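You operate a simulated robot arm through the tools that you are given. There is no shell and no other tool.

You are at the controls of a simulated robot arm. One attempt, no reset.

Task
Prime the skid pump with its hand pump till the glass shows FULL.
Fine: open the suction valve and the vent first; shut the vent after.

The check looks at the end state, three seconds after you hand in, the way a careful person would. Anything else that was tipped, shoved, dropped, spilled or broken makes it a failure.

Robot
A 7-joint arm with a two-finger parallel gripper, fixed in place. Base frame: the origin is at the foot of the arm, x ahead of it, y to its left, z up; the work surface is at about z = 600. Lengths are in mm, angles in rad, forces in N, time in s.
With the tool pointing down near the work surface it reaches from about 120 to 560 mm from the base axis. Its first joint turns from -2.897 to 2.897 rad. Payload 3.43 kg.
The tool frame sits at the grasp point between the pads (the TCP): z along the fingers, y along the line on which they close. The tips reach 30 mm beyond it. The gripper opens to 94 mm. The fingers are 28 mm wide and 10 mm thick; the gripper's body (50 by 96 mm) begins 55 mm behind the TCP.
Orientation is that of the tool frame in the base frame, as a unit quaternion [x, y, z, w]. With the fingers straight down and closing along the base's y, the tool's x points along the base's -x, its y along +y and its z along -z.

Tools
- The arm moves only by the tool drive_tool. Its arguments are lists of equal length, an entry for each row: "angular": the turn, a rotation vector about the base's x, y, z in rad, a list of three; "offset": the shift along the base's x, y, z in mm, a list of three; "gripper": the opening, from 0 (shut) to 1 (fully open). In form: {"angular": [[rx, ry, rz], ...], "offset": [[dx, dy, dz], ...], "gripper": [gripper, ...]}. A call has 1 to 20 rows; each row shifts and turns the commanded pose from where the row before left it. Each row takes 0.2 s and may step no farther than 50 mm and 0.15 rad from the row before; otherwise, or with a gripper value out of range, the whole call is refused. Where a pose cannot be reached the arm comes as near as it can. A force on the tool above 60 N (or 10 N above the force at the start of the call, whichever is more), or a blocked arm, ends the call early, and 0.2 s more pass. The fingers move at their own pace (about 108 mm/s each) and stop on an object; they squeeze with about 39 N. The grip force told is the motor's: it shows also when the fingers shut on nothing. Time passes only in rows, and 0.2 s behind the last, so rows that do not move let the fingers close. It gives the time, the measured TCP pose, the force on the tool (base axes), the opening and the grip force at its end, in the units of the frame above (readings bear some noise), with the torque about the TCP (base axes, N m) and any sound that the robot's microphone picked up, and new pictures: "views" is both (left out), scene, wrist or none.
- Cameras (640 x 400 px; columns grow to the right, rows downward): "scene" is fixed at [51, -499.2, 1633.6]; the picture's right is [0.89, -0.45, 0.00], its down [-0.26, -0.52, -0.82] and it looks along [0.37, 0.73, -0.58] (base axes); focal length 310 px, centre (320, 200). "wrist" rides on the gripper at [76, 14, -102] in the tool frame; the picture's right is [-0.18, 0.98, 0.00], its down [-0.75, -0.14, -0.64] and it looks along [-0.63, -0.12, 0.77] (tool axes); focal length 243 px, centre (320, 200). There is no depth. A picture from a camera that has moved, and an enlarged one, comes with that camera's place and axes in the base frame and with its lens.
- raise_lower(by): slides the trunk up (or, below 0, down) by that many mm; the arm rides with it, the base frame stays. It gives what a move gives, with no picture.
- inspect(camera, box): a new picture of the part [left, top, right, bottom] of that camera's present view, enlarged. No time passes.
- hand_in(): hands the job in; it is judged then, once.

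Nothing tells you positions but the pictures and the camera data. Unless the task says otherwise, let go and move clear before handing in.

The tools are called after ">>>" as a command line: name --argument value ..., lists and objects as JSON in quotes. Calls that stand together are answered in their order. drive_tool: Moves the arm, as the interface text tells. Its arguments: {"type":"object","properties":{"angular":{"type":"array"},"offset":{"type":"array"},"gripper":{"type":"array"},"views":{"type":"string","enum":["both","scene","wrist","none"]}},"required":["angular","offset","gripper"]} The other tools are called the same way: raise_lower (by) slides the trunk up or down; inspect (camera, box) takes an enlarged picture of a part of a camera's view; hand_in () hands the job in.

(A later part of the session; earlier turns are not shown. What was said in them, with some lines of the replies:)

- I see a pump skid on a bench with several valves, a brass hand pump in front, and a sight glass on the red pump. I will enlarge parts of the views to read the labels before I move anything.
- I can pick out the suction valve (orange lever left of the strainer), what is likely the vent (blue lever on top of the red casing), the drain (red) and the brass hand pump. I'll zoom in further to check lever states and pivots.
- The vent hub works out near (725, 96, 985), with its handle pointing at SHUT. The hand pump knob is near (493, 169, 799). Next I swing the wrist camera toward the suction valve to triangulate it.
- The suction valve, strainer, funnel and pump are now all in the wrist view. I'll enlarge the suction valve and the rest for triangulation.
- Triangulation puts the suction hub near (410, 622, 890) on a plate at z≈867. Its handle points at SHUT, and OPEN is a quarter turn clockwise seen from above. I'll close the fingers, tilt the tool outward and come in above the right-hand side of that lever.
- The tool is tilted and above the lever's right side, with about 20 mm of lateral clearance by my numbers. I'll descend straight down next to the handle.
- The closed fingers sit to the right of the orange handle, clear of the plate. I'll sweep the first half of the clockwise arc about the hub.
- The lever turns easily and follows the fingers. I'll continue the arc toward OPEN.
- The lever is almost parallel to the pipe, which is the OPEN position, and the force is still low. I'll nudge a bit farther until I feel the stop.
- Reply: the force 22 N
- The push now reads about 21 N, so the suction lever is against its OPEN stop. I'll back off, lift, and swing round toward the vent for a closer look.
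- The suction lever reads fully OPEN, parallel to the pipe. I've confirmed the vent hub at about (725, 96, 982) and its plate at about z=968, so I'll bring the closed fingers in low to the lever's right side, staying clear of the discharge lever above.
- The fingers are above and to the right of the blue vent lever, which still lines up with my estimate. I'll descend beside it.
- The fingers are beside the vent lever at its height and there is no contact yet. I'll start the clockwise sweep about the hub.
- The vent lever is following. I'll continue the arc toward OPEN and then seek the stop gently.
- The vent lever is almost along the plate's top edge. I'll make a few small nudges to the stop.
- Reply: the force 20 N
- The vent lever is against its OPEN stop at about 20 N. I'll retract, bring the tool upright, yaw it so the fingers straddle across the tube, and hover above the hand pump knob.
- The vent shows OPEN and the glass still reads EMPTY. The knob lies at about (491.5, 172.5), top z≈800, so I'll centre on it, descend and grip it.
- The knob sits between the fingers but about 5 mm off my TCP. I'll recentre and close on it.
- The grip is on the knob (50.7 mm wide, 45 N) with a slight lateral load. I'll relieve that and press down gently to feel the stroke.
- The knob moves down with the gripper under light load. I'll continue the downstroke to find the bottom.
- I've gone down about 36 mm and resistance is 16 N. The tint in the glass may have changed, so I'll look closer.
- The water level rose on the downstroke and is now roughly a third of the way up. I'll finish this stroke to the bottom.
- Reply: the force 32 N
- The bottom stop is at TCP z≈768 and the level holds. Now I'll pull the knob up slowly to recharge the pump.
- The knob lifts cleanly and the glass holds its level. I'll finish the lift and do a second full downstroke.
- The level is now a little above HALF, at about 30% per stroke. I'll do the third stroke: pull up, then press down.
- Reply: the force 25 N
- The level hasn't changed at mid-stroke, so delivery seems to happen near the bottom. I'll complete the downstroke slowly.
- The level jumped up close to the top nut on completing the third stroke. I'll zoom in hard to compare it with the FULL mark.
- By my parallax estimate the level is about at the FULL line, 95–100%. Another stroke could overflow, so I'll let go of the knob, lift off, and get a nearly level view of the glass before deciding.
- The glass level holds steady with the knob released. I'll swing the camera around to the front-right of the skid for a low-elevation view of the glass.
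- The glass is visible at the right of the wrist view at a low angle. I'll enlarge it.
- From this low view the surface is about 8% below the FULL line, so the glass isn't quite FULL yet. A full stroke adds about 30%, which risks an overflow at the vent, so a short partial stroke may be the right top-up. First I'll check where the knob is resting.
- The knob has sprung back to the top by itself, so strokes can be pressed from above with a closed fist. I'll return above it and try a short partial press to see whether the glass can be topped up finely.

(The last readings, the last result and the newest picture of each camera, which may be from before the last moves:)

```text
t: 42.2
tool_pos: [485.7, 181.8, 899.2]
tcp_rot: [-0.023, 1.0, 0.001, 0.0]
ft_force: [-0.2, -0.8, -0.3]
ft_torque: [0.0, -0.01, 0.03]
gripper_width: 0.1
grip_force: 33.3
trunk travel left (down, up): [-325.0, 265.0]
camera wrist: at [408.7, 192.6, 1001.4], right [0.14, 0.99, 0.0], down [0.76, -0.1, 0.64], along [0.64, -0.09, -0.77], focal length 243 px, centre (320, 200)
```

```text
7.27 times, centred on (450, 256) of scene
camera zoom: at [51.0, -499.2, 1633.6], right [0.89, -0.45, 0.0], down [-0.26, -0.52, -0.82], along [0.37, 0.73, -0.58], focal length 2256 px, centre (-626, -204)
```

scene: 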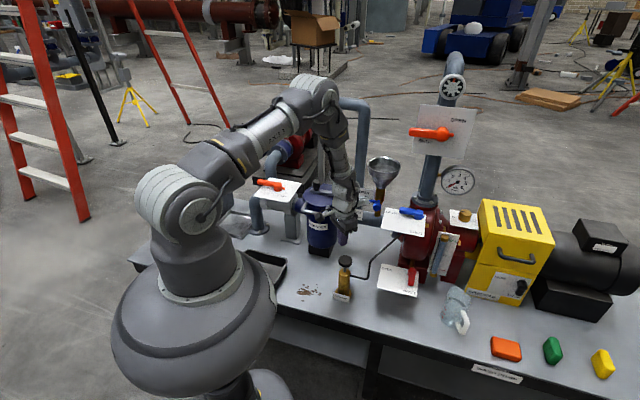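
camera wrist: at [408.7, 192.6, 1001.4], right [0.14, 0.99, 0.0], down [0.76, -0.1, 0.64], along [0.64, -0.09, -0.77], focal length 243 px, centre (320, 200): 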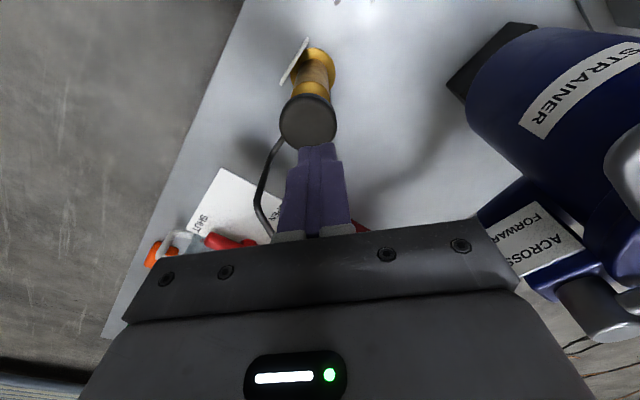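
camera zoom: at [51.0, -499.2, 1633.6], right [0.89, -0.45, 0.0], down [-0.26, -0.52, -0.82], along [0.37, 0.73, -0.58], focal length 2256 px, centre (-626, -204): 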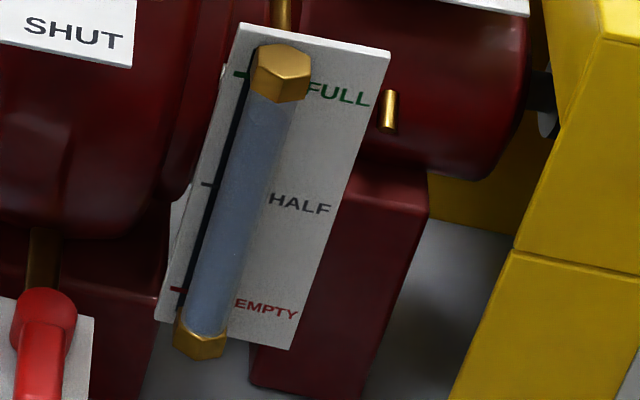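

I'm above the knob with the glass unchanged. I'll centre, descend to contact, and press about 10 mm.

>>> drive_tool --angular '[[0, 0, 0], [0, 0, 0], [0, 0, 0]]' --offset '[[3.5, -5, -30], [0, 0, -30], [0, 0, 0]]' --gripper '[0, 0, 0]' --views "none"

>>> drive_tool --angular '[[0, 0, 0], [0, 0, 0], [0, 0, 0]]' --offset '[[0, 0, -5], [0, 0, -5], [0, 0, 0]]' --gripper '[0, 0, 0]'

>>> inspect --camera "wrist" --box '[240, 60, 400, 240]'

>>> inspect --camera "scene" --box '[320, 230, 384, 300]'

```text
t: 43.0
tool_pos: [488.9, 179.0, 839.6]
tcp_rot: [-0.025, 1.0, 0.0, 0.001]
ft_force: [0.0, 0.3, 0.8]
ft_torque: [0.0, 0.0, -0.01]
gripper_width: 0.1
grip_force: 33.2
trunk travel left (down, up): [-325.0, 265.0]
```

```text
t: 43.8
tool_pos: [488.0, 178.0, 826.8]
tcp_rot: [-0.025, 1.0, -0.001, -0.001]
ft_force: [-0.6, 0.4, 1.5]
ft_torque: [-0.01, 0.03, 0.04]
gripper_width: 0.0
grip_force: 33.1
trunk travel left (down, up): [-325.0, 265.0]
camera wrist: at [411.4, 188.6, 929.8], right [0.14, 0.99, 0.0], down [0.76, -0.1, 0.64], along [0.64, -0.09, -0.77], focal length 243 px, centre (320, 200)
```

scene: 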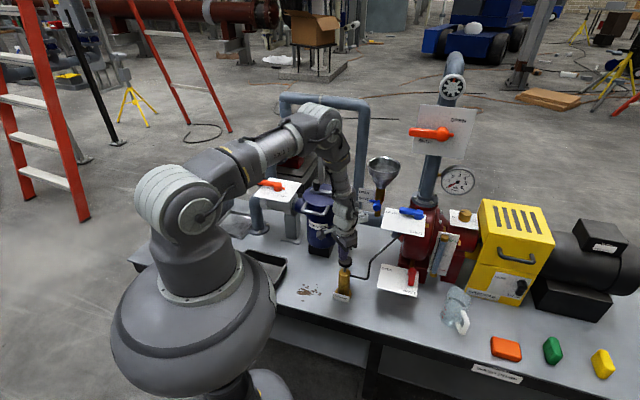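
wrist: 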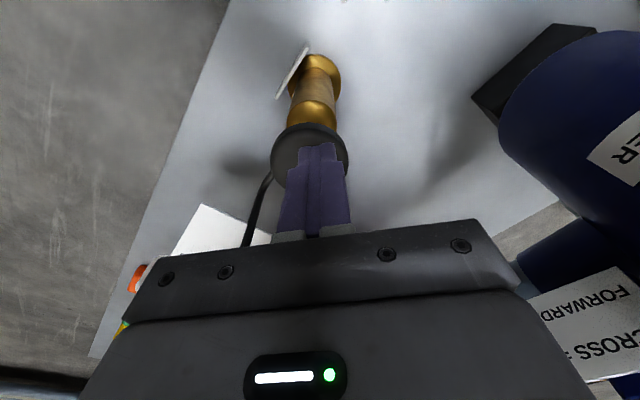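

```text
2.22 times, centred on (320, 150) of wrist
camera zoom: at [411.4, 188.6, 929.8], right [0.14, 0.99, 0.0], down [0.76, -0.1, 0.64], along [0.64, -0.09, -0.77], focal length 539 px, centre (320, 311)
```

zoom: 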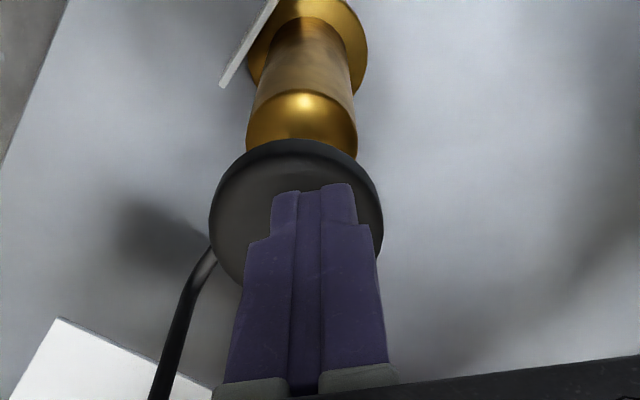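

```text
5.71 times, centred on (352, 265) of scene
camera zoom: at [51.0, -499.2, 1633.6], right [0.89, -0.45, 0.0], down [-0.26, -0.52, -0.82], along [0.37, 0.73, -0.58], focal length 1772 px, centre (137, -171)
```

zoom: 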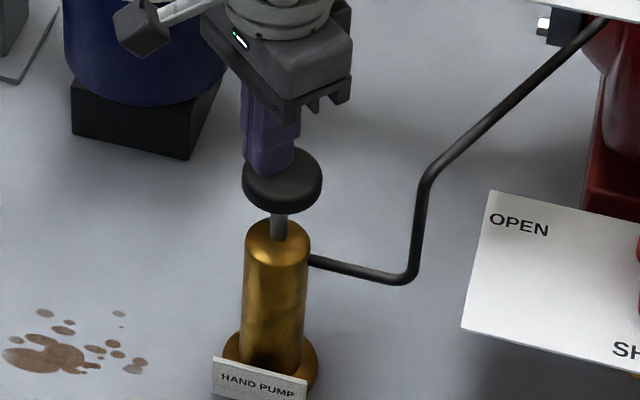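

The fingertips are at the knob's top. I'll press about 10 mm, release, and see whether the level responds.

>>> drive_tool --angular '[[0, 0, 0], [0, 0, 0], [0, 0, 0]]' --offset '[[0, 0, -5], [0, 0, -5], [0, 0, 0]]' --gripper '[0, 0, 0]' --views "none"

>>> inspect --camera "scene" --box '[430, 228, 470, 283]'

>>> drive_tool --angular '[[0, 0, 0], [0, 0, 0], [0, 0, 0]]' --offset '[[0, 0, 10], [0, 0, 5], [0, 0, 0]]' --gripper '[0, 0, 0]' --views "none"

>>> inspect --camera "scene" --box '[430, 228, 470, 283]'

>>> inspect --camera "scene" --box '[320, 230, 384, 300]'

```text
t: 44.6
tool_pos: [488.8, 177.6, 815.2]
tcp_rot: [-0.024, 1.0, 0.0, 0.001]
ft_force: [-1.9, 1.9, 3.2]
ft_torque: [-0.01, 0.06, 0.03]
gripper_width: 0.4
grip_force: 33.2
trunk travel left (down, up): [-325.0, 265.0]
```

```text
7.27 times, centred on (450, 256) of scene
camera zoom: at [51.0, -499.2, 1633.6], right [0.89, -0.45, 0.0], down [-0.26, -0.52, -0.82], along [0.37, 0.73, -0.58], focal length 2256 px, centre (-626, -204)
```

zoom: 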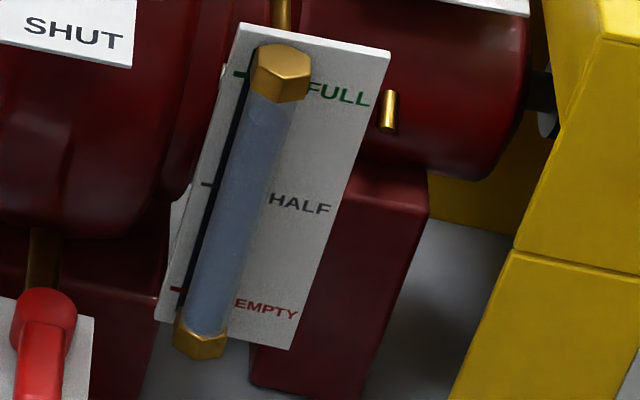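

```text
t: 45.4
tool_pos: [487.5, 176.7, 832.0]
tcp_rot: [-0.024, 1.0, 0.001, 0.0]
ft_force: [-0.4, -0.8, -0.1]
ft_torque: [-0.02, 0.02, 0.0]
gripper_width: 0.0
grip_force: 33.1
trunk travel left (down, up): [-325.0, 265.0]
```

```text
7.27 times, centred on (450, 256) of scene
camera zoom: at [51.0, -499.2, 1633.6], right [0.89, -0.45, 0.0], down [-0.26, -0.52, -0.82], along [0.37, 0.73, -0.58], focal length 2256 px, centre (-626, -204)
```

zoom: 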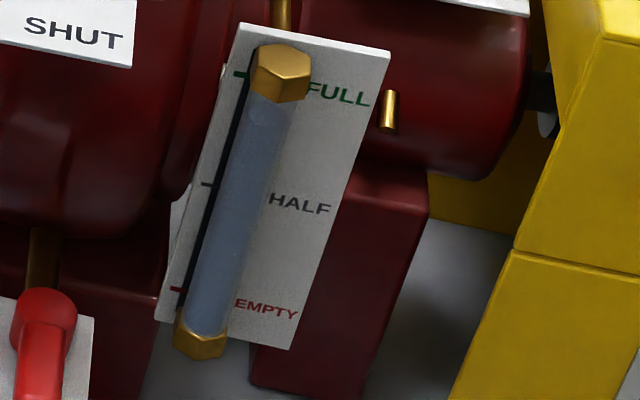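

```text
5.71 times, centred on (352, 265) of scene
camera zoom: at [51.0, -499.2, 1633.6], right [0.89, -0.45, 0.0], down [-0.26, -0.52, -0.82], along [0.37, 0.73, -0.58], focal length 1772 px, centre (137, -171)
```

zoom: 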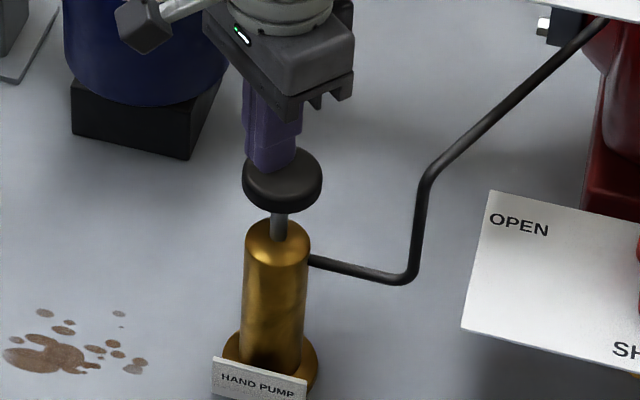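

A 10 mm press did nothing. I'll try a longer partial press of about 22 mm, which earlier gave no delivery on the way down, and watch for credit on release.

>>> drive_tool --angular '[[0, 0, 0], [0, 0, 0], [0, 0, 0], [0, 0, 0], [0, 0, 0], [0, 0, 0]]' --offset '[[0, 0, -7], [0, 0, -7], [0, 0, -7], [0, 0, -6], [0, 0, 0], [0, 0, 0]]' --gripper '[0, 0, 0, 0, 0, 0]' --views "none"

>>> inspect --camera "scene" --box '[430, 228, 470, 283]'

>>> drive_tool --angular '[[0, 0, 0], [0, 0, 0], [0, 0, 0], [0, 0, 0]]' --offset '[[0, 0, 10], [0, 0, 10], [0, 0, 9], [0, 0, 0]]' --gripper '[0, 0, 0, 0]' --views "none"

>>> inspect --camera "scene" --box '[430, 228, 470, 283]'

```text
t: 46.8
tool_pos: [487.7, 177.6, 802.6]
tcp_rot: [-0.024, 1.0, 0.0, 0.0]
ft_force: [2.7, -0.2, 4.9]
ft_torque: [-0.04, -0.15, 0.04]
gripper_width: 0.0
grip_force: 33.0
trunk travel left (down, up): [-325.0, 265.0]
```

```text
7.27 times, centred on (450, 256) of scene
camera zoom: at [51.0, -499.2, 1633.6], right [0.89, -0.45, 0.0], down [-0.26, -0.52, -0.82], along [0.37, 0.73, -0.58], focal length 2256 px, centre (-626, -204)
```

zoom: 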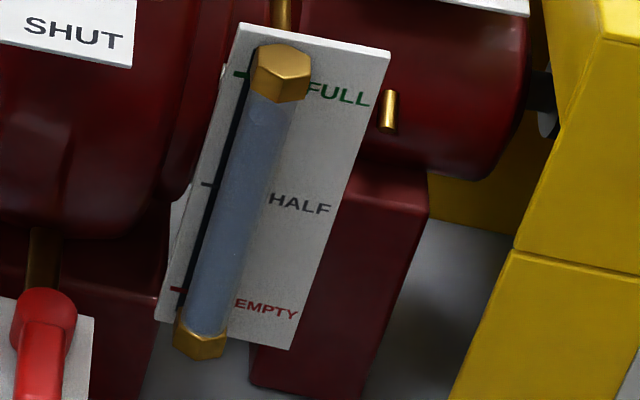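

```text
t: 47.8
tool_pos: [489.4, 176.5, 832.9]
tcp_rot: [-0.024, 1.0, 0.001, -0.001]
ft_force: [-0.7, 0.0, -0.4]
ft_torque: [0.01, 0.01, -0.02]
gripper_width: 0.0
grip_force: 32.7
trunk travel left (down, up): [-325.0, 265.0]
```

```text
7.27 times, centred on (450, 256) of scene
camera zoom: at [51.0, -499.2, 1633.6], right [0.89, -0.45, 0.0], down [-0.26, -0.52, -0.82], along [0.37, 0.73, -0.58], focal length 2256 px, centre (-626, -204)
```

zoom: 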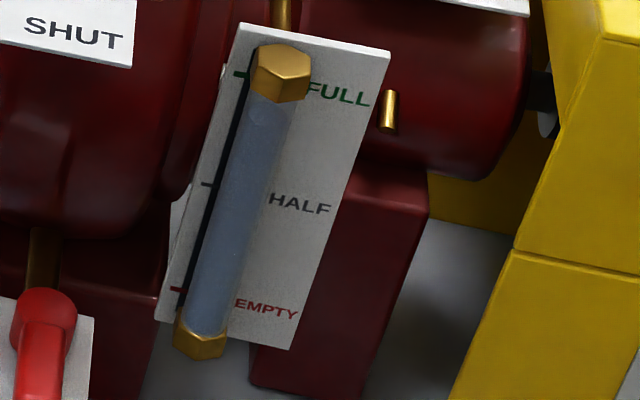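

Partial strokes don't deliver anything, so the pump only gives its shot at the bottom of a full stroke. The surface is clearly 10+ mm below the FULL line, so I'll make one more full stroke, slowly.

>>> drive_tool --angular '[[0, 0, 0], [0, 0, 0], [0, 0, 0], [0, 0, 0], [0, 0, 0], [0, 0, 0], [0, 0, 0]]' --offset '[[0, 0, -7], [0, 0, -7], [0, 0, -7], [0, 0, -7], [0, 0, -5], [0, 0, -4], [0, 0, 0]]' --gripper '[0, 0, 0, 0, 0, 0, 0]' --views "none"

>>> inspect --camera "scene" --box '[430, 228, 470, 283]'

>>> inspect --camera "scene" --box '[380, 190, 480, 290]'

```text
t: 49.4
tool_pos: [488.6, 177.2, 796.0]
tcp_rot: [-0.024, 1.0, 0.0, 0.0]
ft_force: [-2.0, 2.2, 6.7]
ft_torque: [0.03, 0.04, 0.04]
gripper_width: 0.3
grip_force: 32.6
trunk travel left (down, up): [-325.0, 265.0]
```

```text
7.27 times, centred on (450, 256) of scene
camera zoom: at [51.0, -499.2, 1633.6], right [0.89, -0.45, 0.0], down [-0.26, -0.52, -0.82], along [0.37, 0.73, -0.58], focal length 2256 px, centre (-626, -204)
```

zoom: 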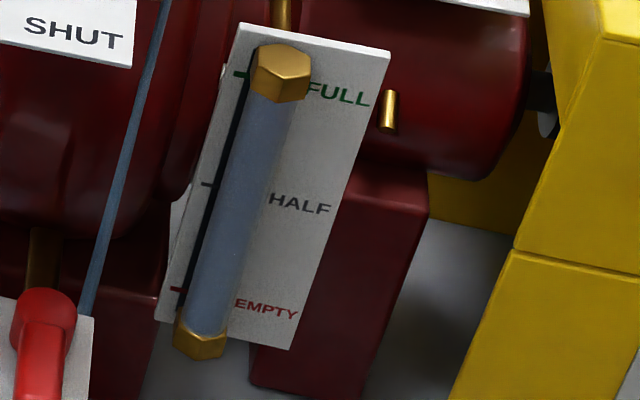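

```text
4.00 times, centred on (430, 240) of scene
camera zoom: at [51.0, -499.2, 1633.6], right [0.89, -0.45, 0.0], down [-0.26, -0.52, -0.82], along [0.37, 0.73, -0.58], focal length 1241 px, centre (-120, 40)
```

zoom: 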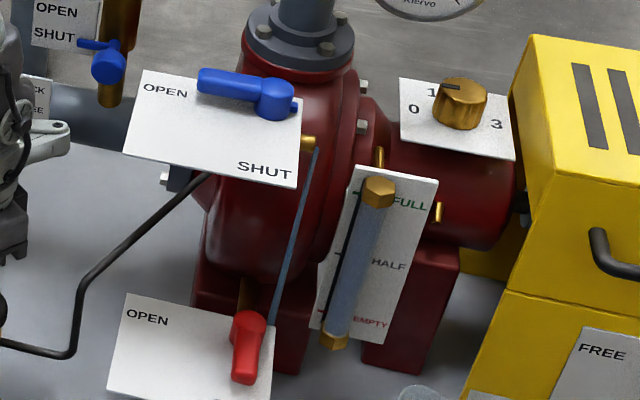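

The glass is now full to the nut, and a thin stream is running from the vent stub, so the casing is full. I'll come off the knob now and head to shut the vent.

>>> drive_tool --angular '[[0, 0, 0], [0, 0, 0], [-0.006, -0.125, 0], [-0.006, -0.125, 0], [-0.006, -0.125, 0], [-0.006, -0.125, 0]]' --offset '[[0, 0, 45], [0, 0, 48], [-5, -5, 48], [0, -10, 48], [10, -10, 45], [10, -5, 30]]' --gripper '[0, 0, 0, 0, 0, 0]'

>>> inspect --camera "scene" --box '[380, 190, 480, 290]'

```text
t: 50.8
tool_pos: [502.0, 151.3, 1059.9]
tcp_rot: [-0.023, 0.968, -0.018, 0.247]
ft_force: [-0.2, -0.2, -1.0]
ft_torque: [0.0, 0.06, -0.03]
gripper_width: 0.0
grip_force: 33.6
trunk travel left (down, up): [-325.0, 265.0]
camera wrist: at [385.6, 164.8, 1113.0], right [0.13, 0.99, 0.04], down [0.36, -0.09, 0.93], along [0.93, -0.1, -0.37], focal length 243 px, centre (320, 200)
```

scene: 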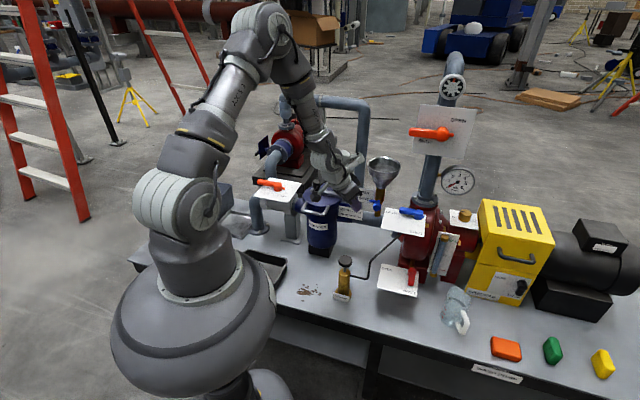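
wrist: 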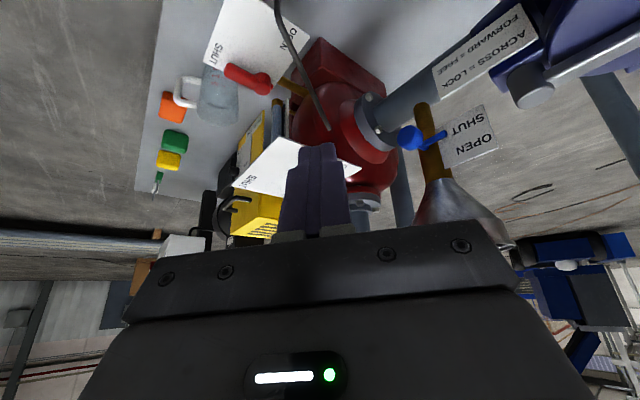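

```text
4.00 times, centred on (430, 240) of scene
camera zoom: at [51.0, -499.2, 1633.6], right [0.89, -0.45, 0.0], down [-0.26, -0.52, -0.82], along [0.37, 0.73, -0.58], focal length 1241 px, centre (-120, 40)
```

zoom: 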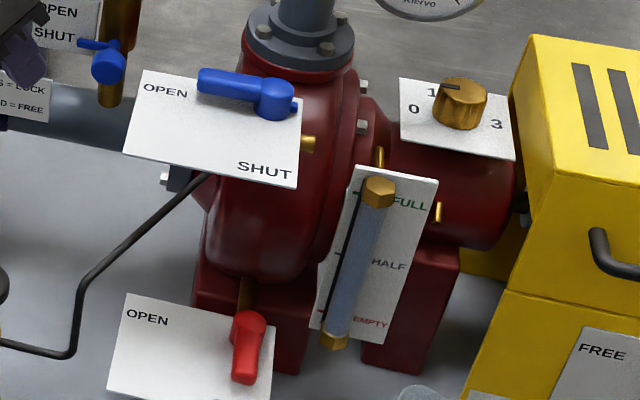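

The stream has stopped and the glass reads FULL. I'll approach the vent lever low from the near side, staying clear of the discharge lever and the funnel, to the far side of the handle so I can push it back to SHUT.

>>> drive_tool --angular '[[0, 0, 0], [0, 0, 0], [0, 0, 0], [0, 0, 0], [0, 0, 0]]' --offset '[[38, 5.1, -8.5], [38, 5.1, -8.5], [38, 5.1, -8.5], [30, 0, 0], [20, 0, 0]]' --gripper '[0, 0, 0, 0, 0]'

>>> inspect --camera "scene" --box '[380, 110, 470, 240]'

>>> inspect --camera "wrist" --box '[240, 60, 480, 240]'

```text
t: 52.0
tool_pos: [670.2, 162.4, 1030.8]
tcp_rot: [-0.023, 0.969, -0.019, 0.246]
ft_force: [0.9, -0.1, -0.2]
ft_torque: [-0.04, 0.02, 0.0]
gripper_width: 0.0
grip_force: 33.5
trunk travel left (down, up): [-325.0, 265.0]
camera wrist: at [553.1, 175.1, 1084.7], right [0.13, 0.99, 0.04], down [0.36, -0.09, 0.93], along [0.92, -0.1, -0.37], focal length 243 px, centre (320, 200)
```

scene: 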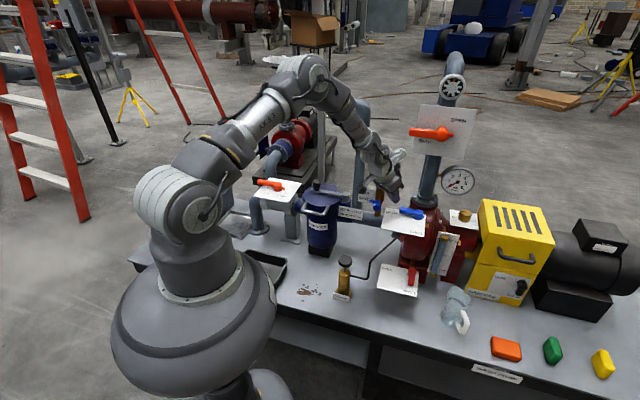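
wrist: 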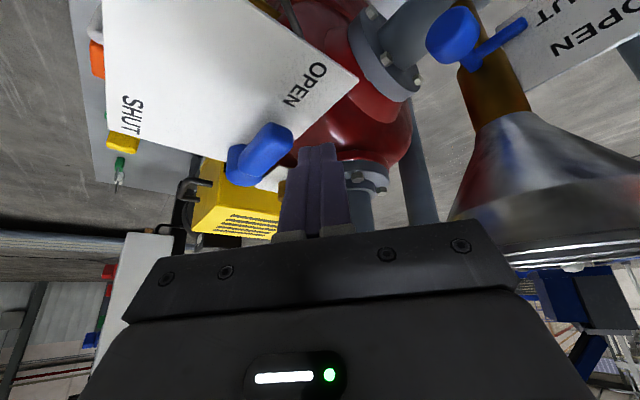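

```text
3.08 times, centred on (425, 175) of scene
camera zoom: at [51.0, -499.2, 1633.6], right [0.89, -0.45, 0.0], down [-0.26, -0.52, -0.82], along [0.37, 0.73, -0.58], focal length 954 px, centre (-3, 277)
```

zoom: 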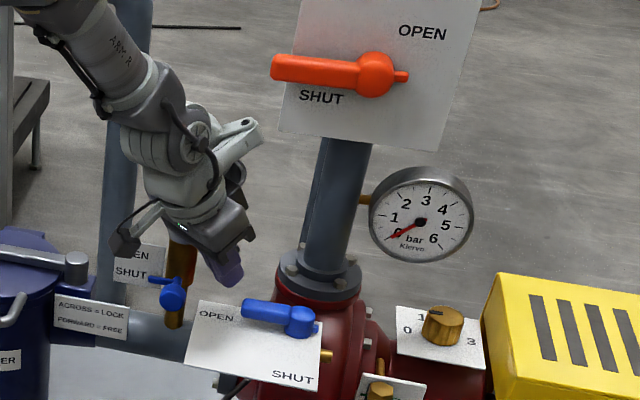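

```text
2.22 times, centred on (360, 150) of wrist
camera zoom: at [553.1, 175.1, 1084.7], right [0.13, 0.99, 0.04], down [0.36, -0.09, 0.93], along [0.92, -0.1, -0.37], focal length 539 px, centre (231, 311)
```

zoom: 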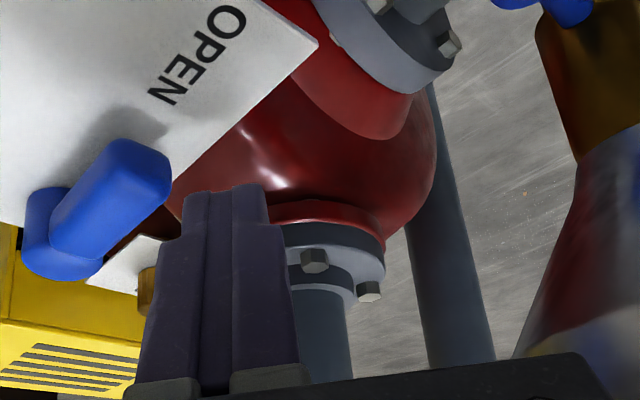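

The lever's handle is just to the left of the fingers in this view, and the flange and funnel are clear. I'll move forward 35 mm and drop down behind the handle.

>>> drive_tool --angular '[[0, 0, 0], [0, 0, 0], [0, 0, 0], [0, 0, 0]]' --offset '[[18, 0, 0], [17, 0, 0], [0, 0, -11], [0, 0, -10]]' --gripper '[0, 0, 0, 0]'

>>> inspect --camera "scene" --box '[380, 160, 460, 240]'

```text
t: 53.0
tool_pos: [704.9, 165.8, 1012.2]
tcp_rot: [-0.023, 0.969, -0.017, 0.246]
ft_force: [0.4, -0.4, 0.3]
ft_torque: [-0.01, -0.01, -0.01]
gripper_width: 0.0
grip_force: 33.2
trunk travel left (down, up): [-325.0, 265.0]
camera wrist: at [588.2, 178.1, 1064.9], right [0.13, 0.99, 0.04], down [0.36, -0.09, 0.93], along [0.92, -0.1, -0.37], focal length 243 px, centre (320, 200)
```

scene: 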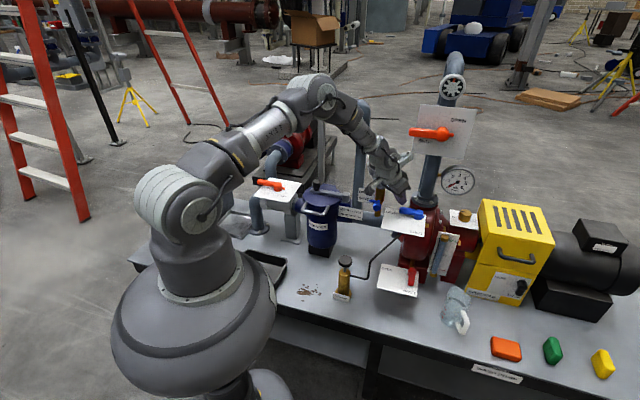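
wrist: 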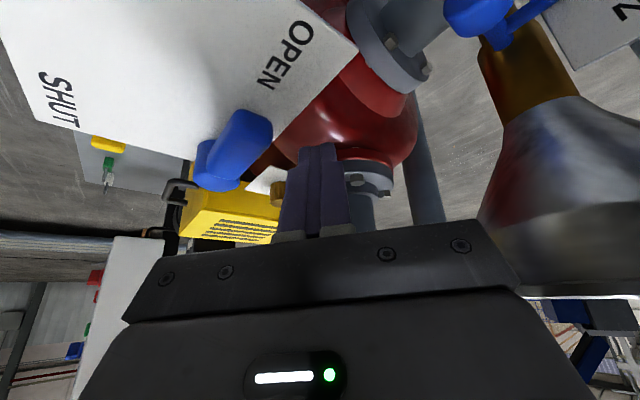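

```text
5.00 times, centred on (420, 200) of scene
camera zoom: at [51.0, -499.2, 1633.6], right [0.89, -0.45, 0.0], down [-0.26, -0.52, -0.82], along [0.37, 0.73, -0.58], focal length 1551 px, centre (-180, 200)
```

zoom: 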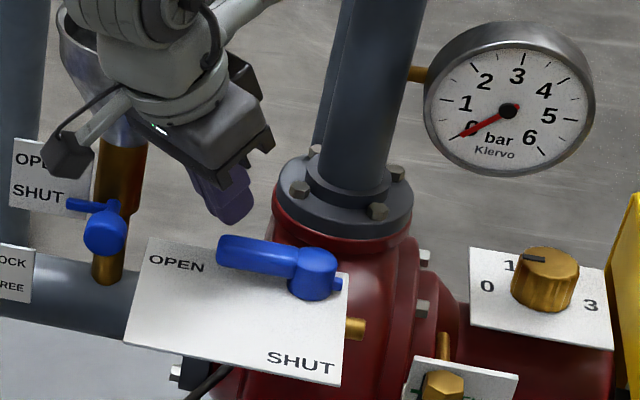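

The fingers are down behind the open vent handle. I'll sweep it counter-clockwise toward SHUT.

>>> drive_tool --angular '[[0, 0, 0], [0, 0, 0], [0, 0, 0], [0, 0, 0], [0, 0, 0], [0, 0, 0]]' --offset '[[-6.7, -15.9, -3], [-8.4, -5.3, 0], [-7.9, -4.8, 0], [-7.4, -5.2, 0], [-6.4, -6.4, 0], [-5.2, -7.4, 0]]' --gripper '[0, 0, 0, 0, 0, 0]'

>>> inspect --camera "scene" --box '[380, 160, 460, 240]'

```text
t: 54.4
tool_pos: [662.1, 118.9, 1008.7]
tcp_rot: [-0.022, 0.969, -0.018, 0.247]
ft_force: [-0.5, -0.5, 0.9]
ft_torque: [0.03, -0.03, 0.02]
gripper_width: 0.0
grip_force: 33.1
trunk travel left (down, up): [-325.0, 265.0]
camera wrist: at [545.4, 130.9, 1063.1], right [0.13, 0.99, 0.04], down [0.36, -0.09, 0.93], along [0.92, -0.1, -0.37], focal length 243 px, centre (320, 200)
```

scene: 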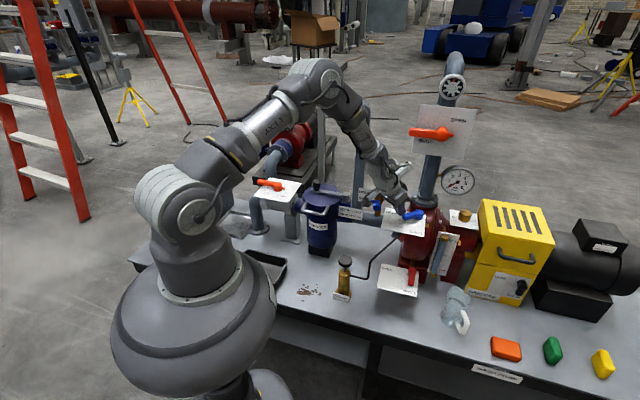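
wrist: 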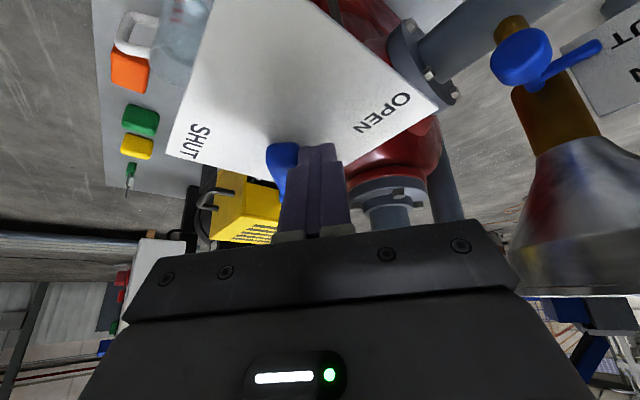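

```text
5.00 times, centred on (420, 200) of scene
camera zoom: at [51.0, -499.2, 1633.6], right [0.89, -0.45, 0.0], down [-0.26, -0.52, -0.82], along [0.37, 0.73, -0.58], focal length 1551 px, centre (-180, 200)
```

zoom: 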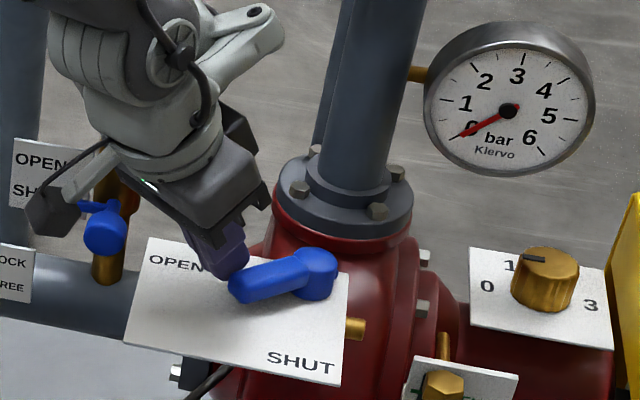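

The lever is about a third of the way back with low force. I'll continue, keeping the contact slightly closer to the hub.

>>> drive_tool --angular '[[0, 0, 0], [0, 0, 0], [0, 0, 0], [0, 0, 0], [0, 0, 0]]' --offset '[[0, -8.2, 0], [1, -8.8, 0], [1.5, -9, 0], [2, -9, 0], [2, -6, 0]]' --gripper '[0, 0, 0, 0, 0]'

>>> inspect --camera "scene" --box '[380, 160, 460, 240]'

```text
t: 55.6
tool_pos: [668.5, 81.6, 1010.1]
tcp_rot: [-0.026, 0.969, -0.016, 0.246]
ft_force: [-9.0, 19.1, -0.4]
ft_torque: [0.39, 0.19, 0.41]
gripper_width: 0.0
grip_force: 33.4
trunk travel left (down, up): [-325.0, 265.0]
camera wrist: at [551.5, 93.9, 1063.7], right [0.12, 0.99, 0.04], down [0.36, -0.08, 0.93], along [0.92, -0.1, -0.37], focal length 243 px, centre (320, 200)
```

scene: 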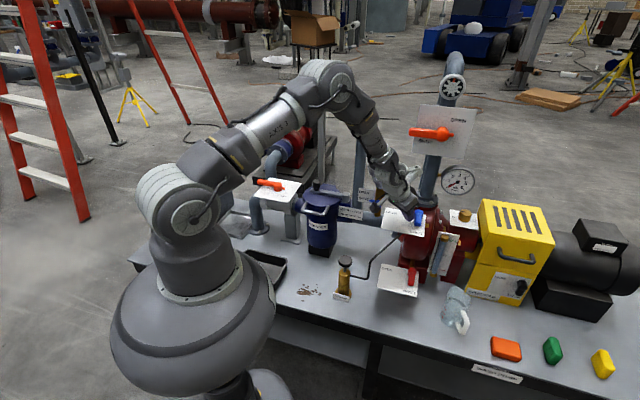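
wrist: 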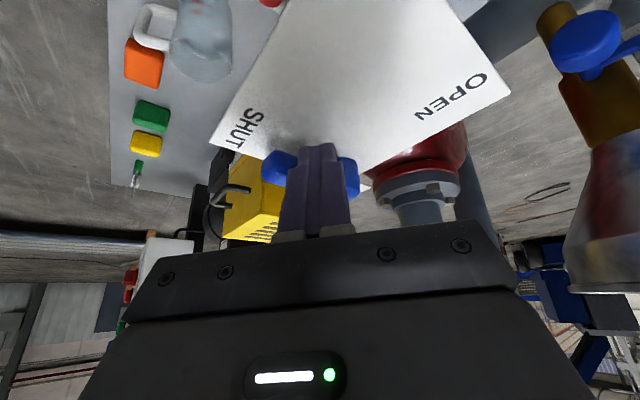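

```text
5.00 times, centred on (420, 200) of scene
camera zoom: at [51.0, -499.2, 1633.6], right [0.89, -0.45, 0.0], down [-0.26, -0.52, -0.82], along [0.37, 0.73, -0.58], focal length 1551 px, centre (-180, 200)
```

zoom: 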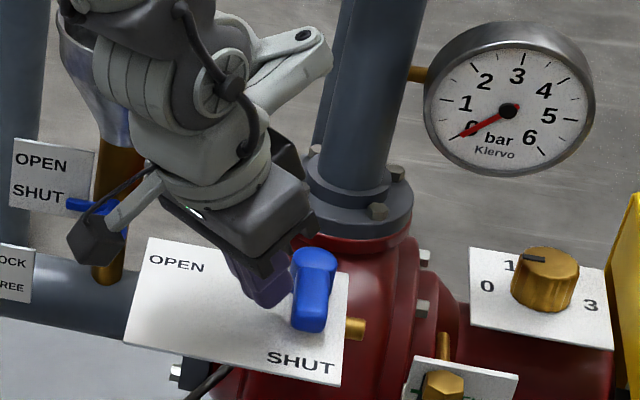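

The lever is back at SHUT against its stop, with about 21 N on it. I'll back away, lift clear and inspect the final state.

>>> drive_tool --angular '[[0, 0, 0], [0, 0, 0], [0, 0, 0], [0, 0, 0], [0, 0, 0], [0, 0, 0], [0, 0, 0]]' --offset '[[-10, 10, 0], [-25, 5, 15], [-40, 0, 25], [-40, 0, 25], [-40, 0, 25], [-40, 10, 25], [-40, 20, 20]]' --gripper '[0, 0, 0, 0, 0, 0, 0]'

>>> inspect --camera "scene" --box '[380, 180, 480, 310]'

>>> inspect --camera "scene" --box '[430, 228, 470, 283]'

>>> inspect --camera "scene" --box '[230, 160, 390, 310]'

>>> inspect --camera "wrist" --box '[150, 0, 450, 200]'

```text
t: 57.2
tool_pos: [429.1, 121.5, 1149.4]
tcp_rot: [-0.023, 0.969, -0.018, 0.247]
ft_force: [-0.1, -0.4, 0.5]
ft_torque: [-0.01, 0.0, -0.01]
gripper_width: 0.0
grip_force: 32.6
trunk travel left (down, up): [-325.0, 265.0]
camera wrist: at [312.8, 133.4, 1202.3], right [0.13, 0.99, 0.04], down [0.36, -0.09, 0.93], along [0.93, -0.1, -0.37], focal length 243 px, centre (320, 200)
```

scene: 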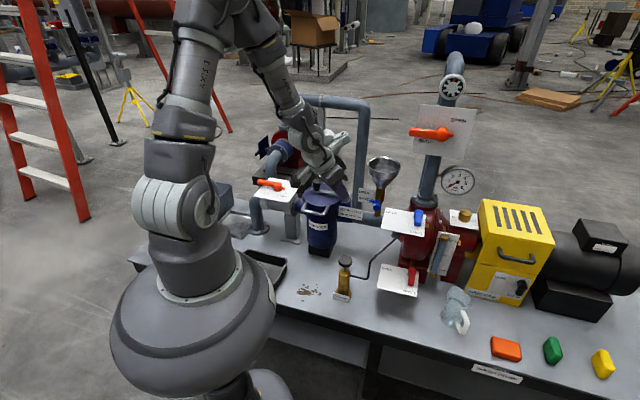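
wrist: 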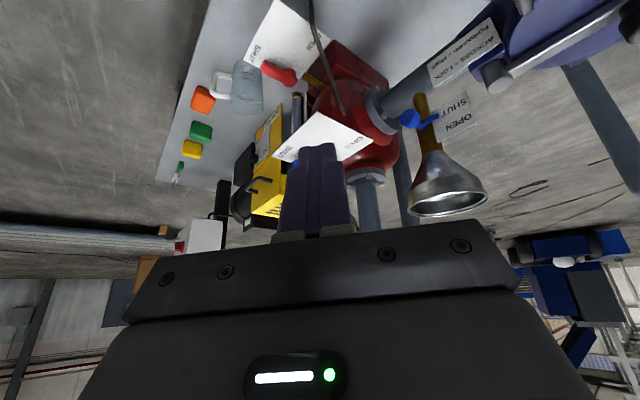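

```text
3.08 times, centred on (430, 245) of scene
camera zoom: at [51.0, -499.2, 1633.6], right [0.89, -0.45, 0.0], down [-0.26, -0.52, -0.82], along [0.37, 0.73, -0.58], focal length 954 px, centre (-18, 62)
```

zoom: 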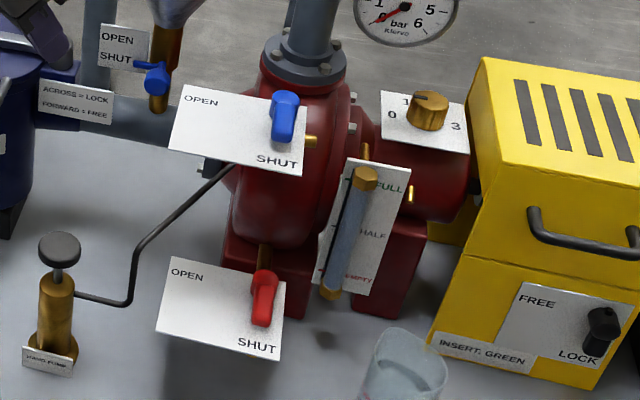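

```text
7.27 times, centred on (450, 256) of scene
camera zoom: at [51.0, -499.2, 1633.6], right [0.89, -0.45, 0.0], down [-0.26, -0.52, -0.82], along [0.37, 0.73, -0.58], focal length 2256 px, centre (-626, -204)
```

zoom: 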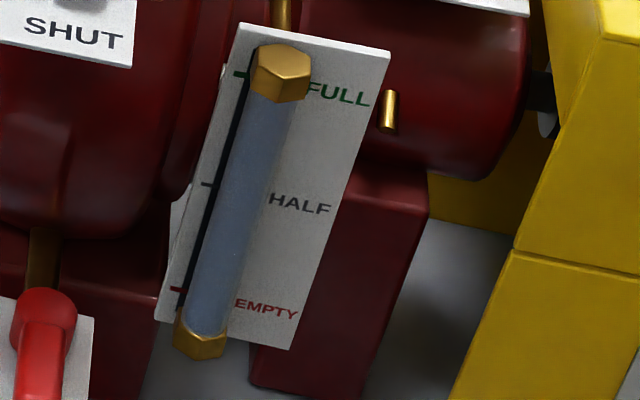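

```text
2.67 times, centred on (310, 235) of scene
camera zoom: at [51.0, -499.2, 1633.6], right [0.89, -0.45, 0.0], down [-0.26, -0.52, -0.82], along [0.37, 0.73, -0.58], focal length 827 px, centre (347, 107)
```

zoom: 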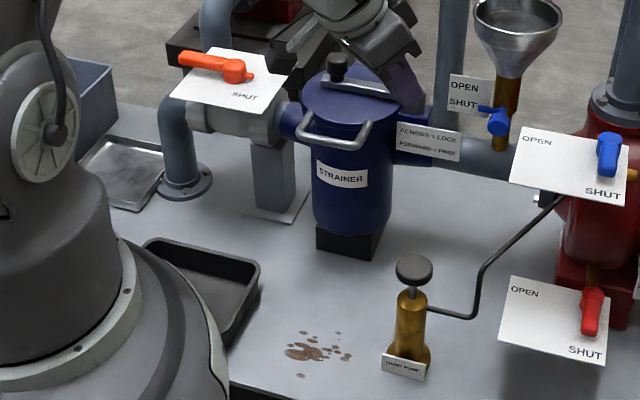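

```text
2.00 times, centred on (300, 100) of wrist
camera zoom: at [312.8, 133.4, 1202.3], right [0.13, 0.99, 0.04], down [0.36, -0.09, 0.93], along [0.93, -0.1, -0.37], focal length 485 px, centre (360, 400)
```

zoom: 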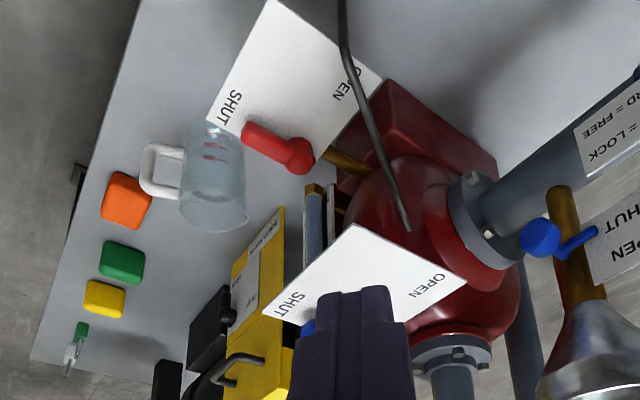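

The glass is full to the nut, the vent is SHUT and the suction valve is OPEN; the drain, funnel cock and discharge valve are untouched. I'll check the bench beneath the vent stub for any wet spot before handing in.

>>> inspect --camera "scene" --box '[395, 255, 475, 325]'

>>> inspect --camera "wrist" --box '[230, 30, 350, 130]'

>>> inspect --camera "scene" --box '[400, 190, 450, 240]'

```text
5.71 times, centred on (435, 290) of scene
camera zoom: at [51.0, -499.2, 1633.6], right [0.89, -0.45, 0.0], down [-0.26, -0.52, -0.82], along [0.37, 0.73, -0.58], focal length 1772 px, centre (-337, -314)
```

zoom: 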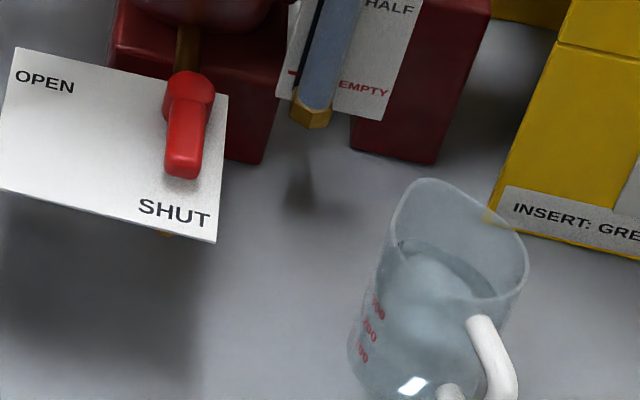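

```text
4.00 times, centred on (290, 80) of wrist
camera zoom: at [312.8, 133.4, 1202.3], right [0.13, 0.99, 0.04], down [0.36, -0.09, 0.93], along [0.93, -0.1, -0.37], focal length 970 px, centre (440, 680)
```

zoom: 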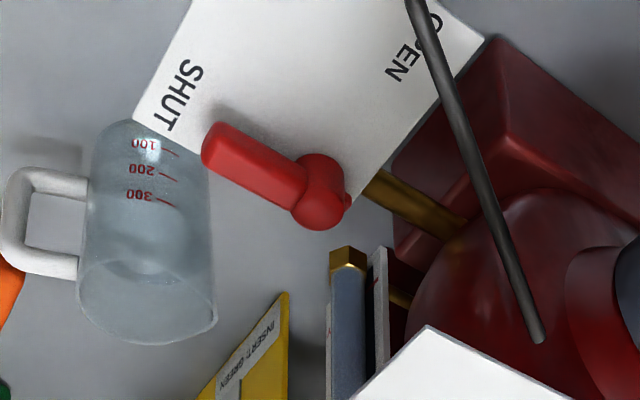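

```text
8.00 times, centred on (425, 215) of scene
camera zoom: at [51.0, -499.2, 1633.6], right [0.89, -0.45, 0.0], down [-0.26, -0.52, -0.82], along [0.37, 0.73, -0.58], focal length 2482 px, centre (-520, 80)
```

zoom: 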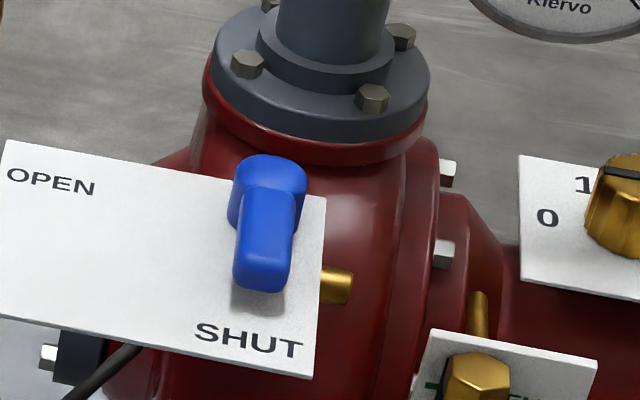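

I see no wet patch on the bench and the vent lever sits exactly where it started, at SHUT. Suction is open, the glass reads FULL, the knob is released and the arm is clear. The last stroke did push a brief trickle out of the vent stub before I shut it. I'm handing in.

>>> hand_in

```text
The job is handed in.
```

The pump is primed: the glass reads FULL, the suction valve is open and the vent is shut again. One thing may count against it: the last stroke pushed a short stream of water out of the vent stub.

- **Strokes:** It took four full strokes. After three, the water stood about 8% below the FULL line. Two short presses of the hand pump added nothing, so I made a fourth full stroke.
- **Overflow:** The fourth stroke filled the glass to the top nut, and a thin stream ran from the vent stub. It had stopped by the next picture, about a second and a half later, before I shut the vent. I saw no wet patch on the bench, but the drain valve's plate hides part of the area below from the scene camera. If that overflow is judged as a spill, the job could fail on it.
- **Valves:** The suction and vent levers were both pushed until they met their stops. I did not touch the drain, funnel or discharge valves, and they look unchanged.
- **At hand-in:** The hand pump knob was released and back up, and the arm was clear of everything.
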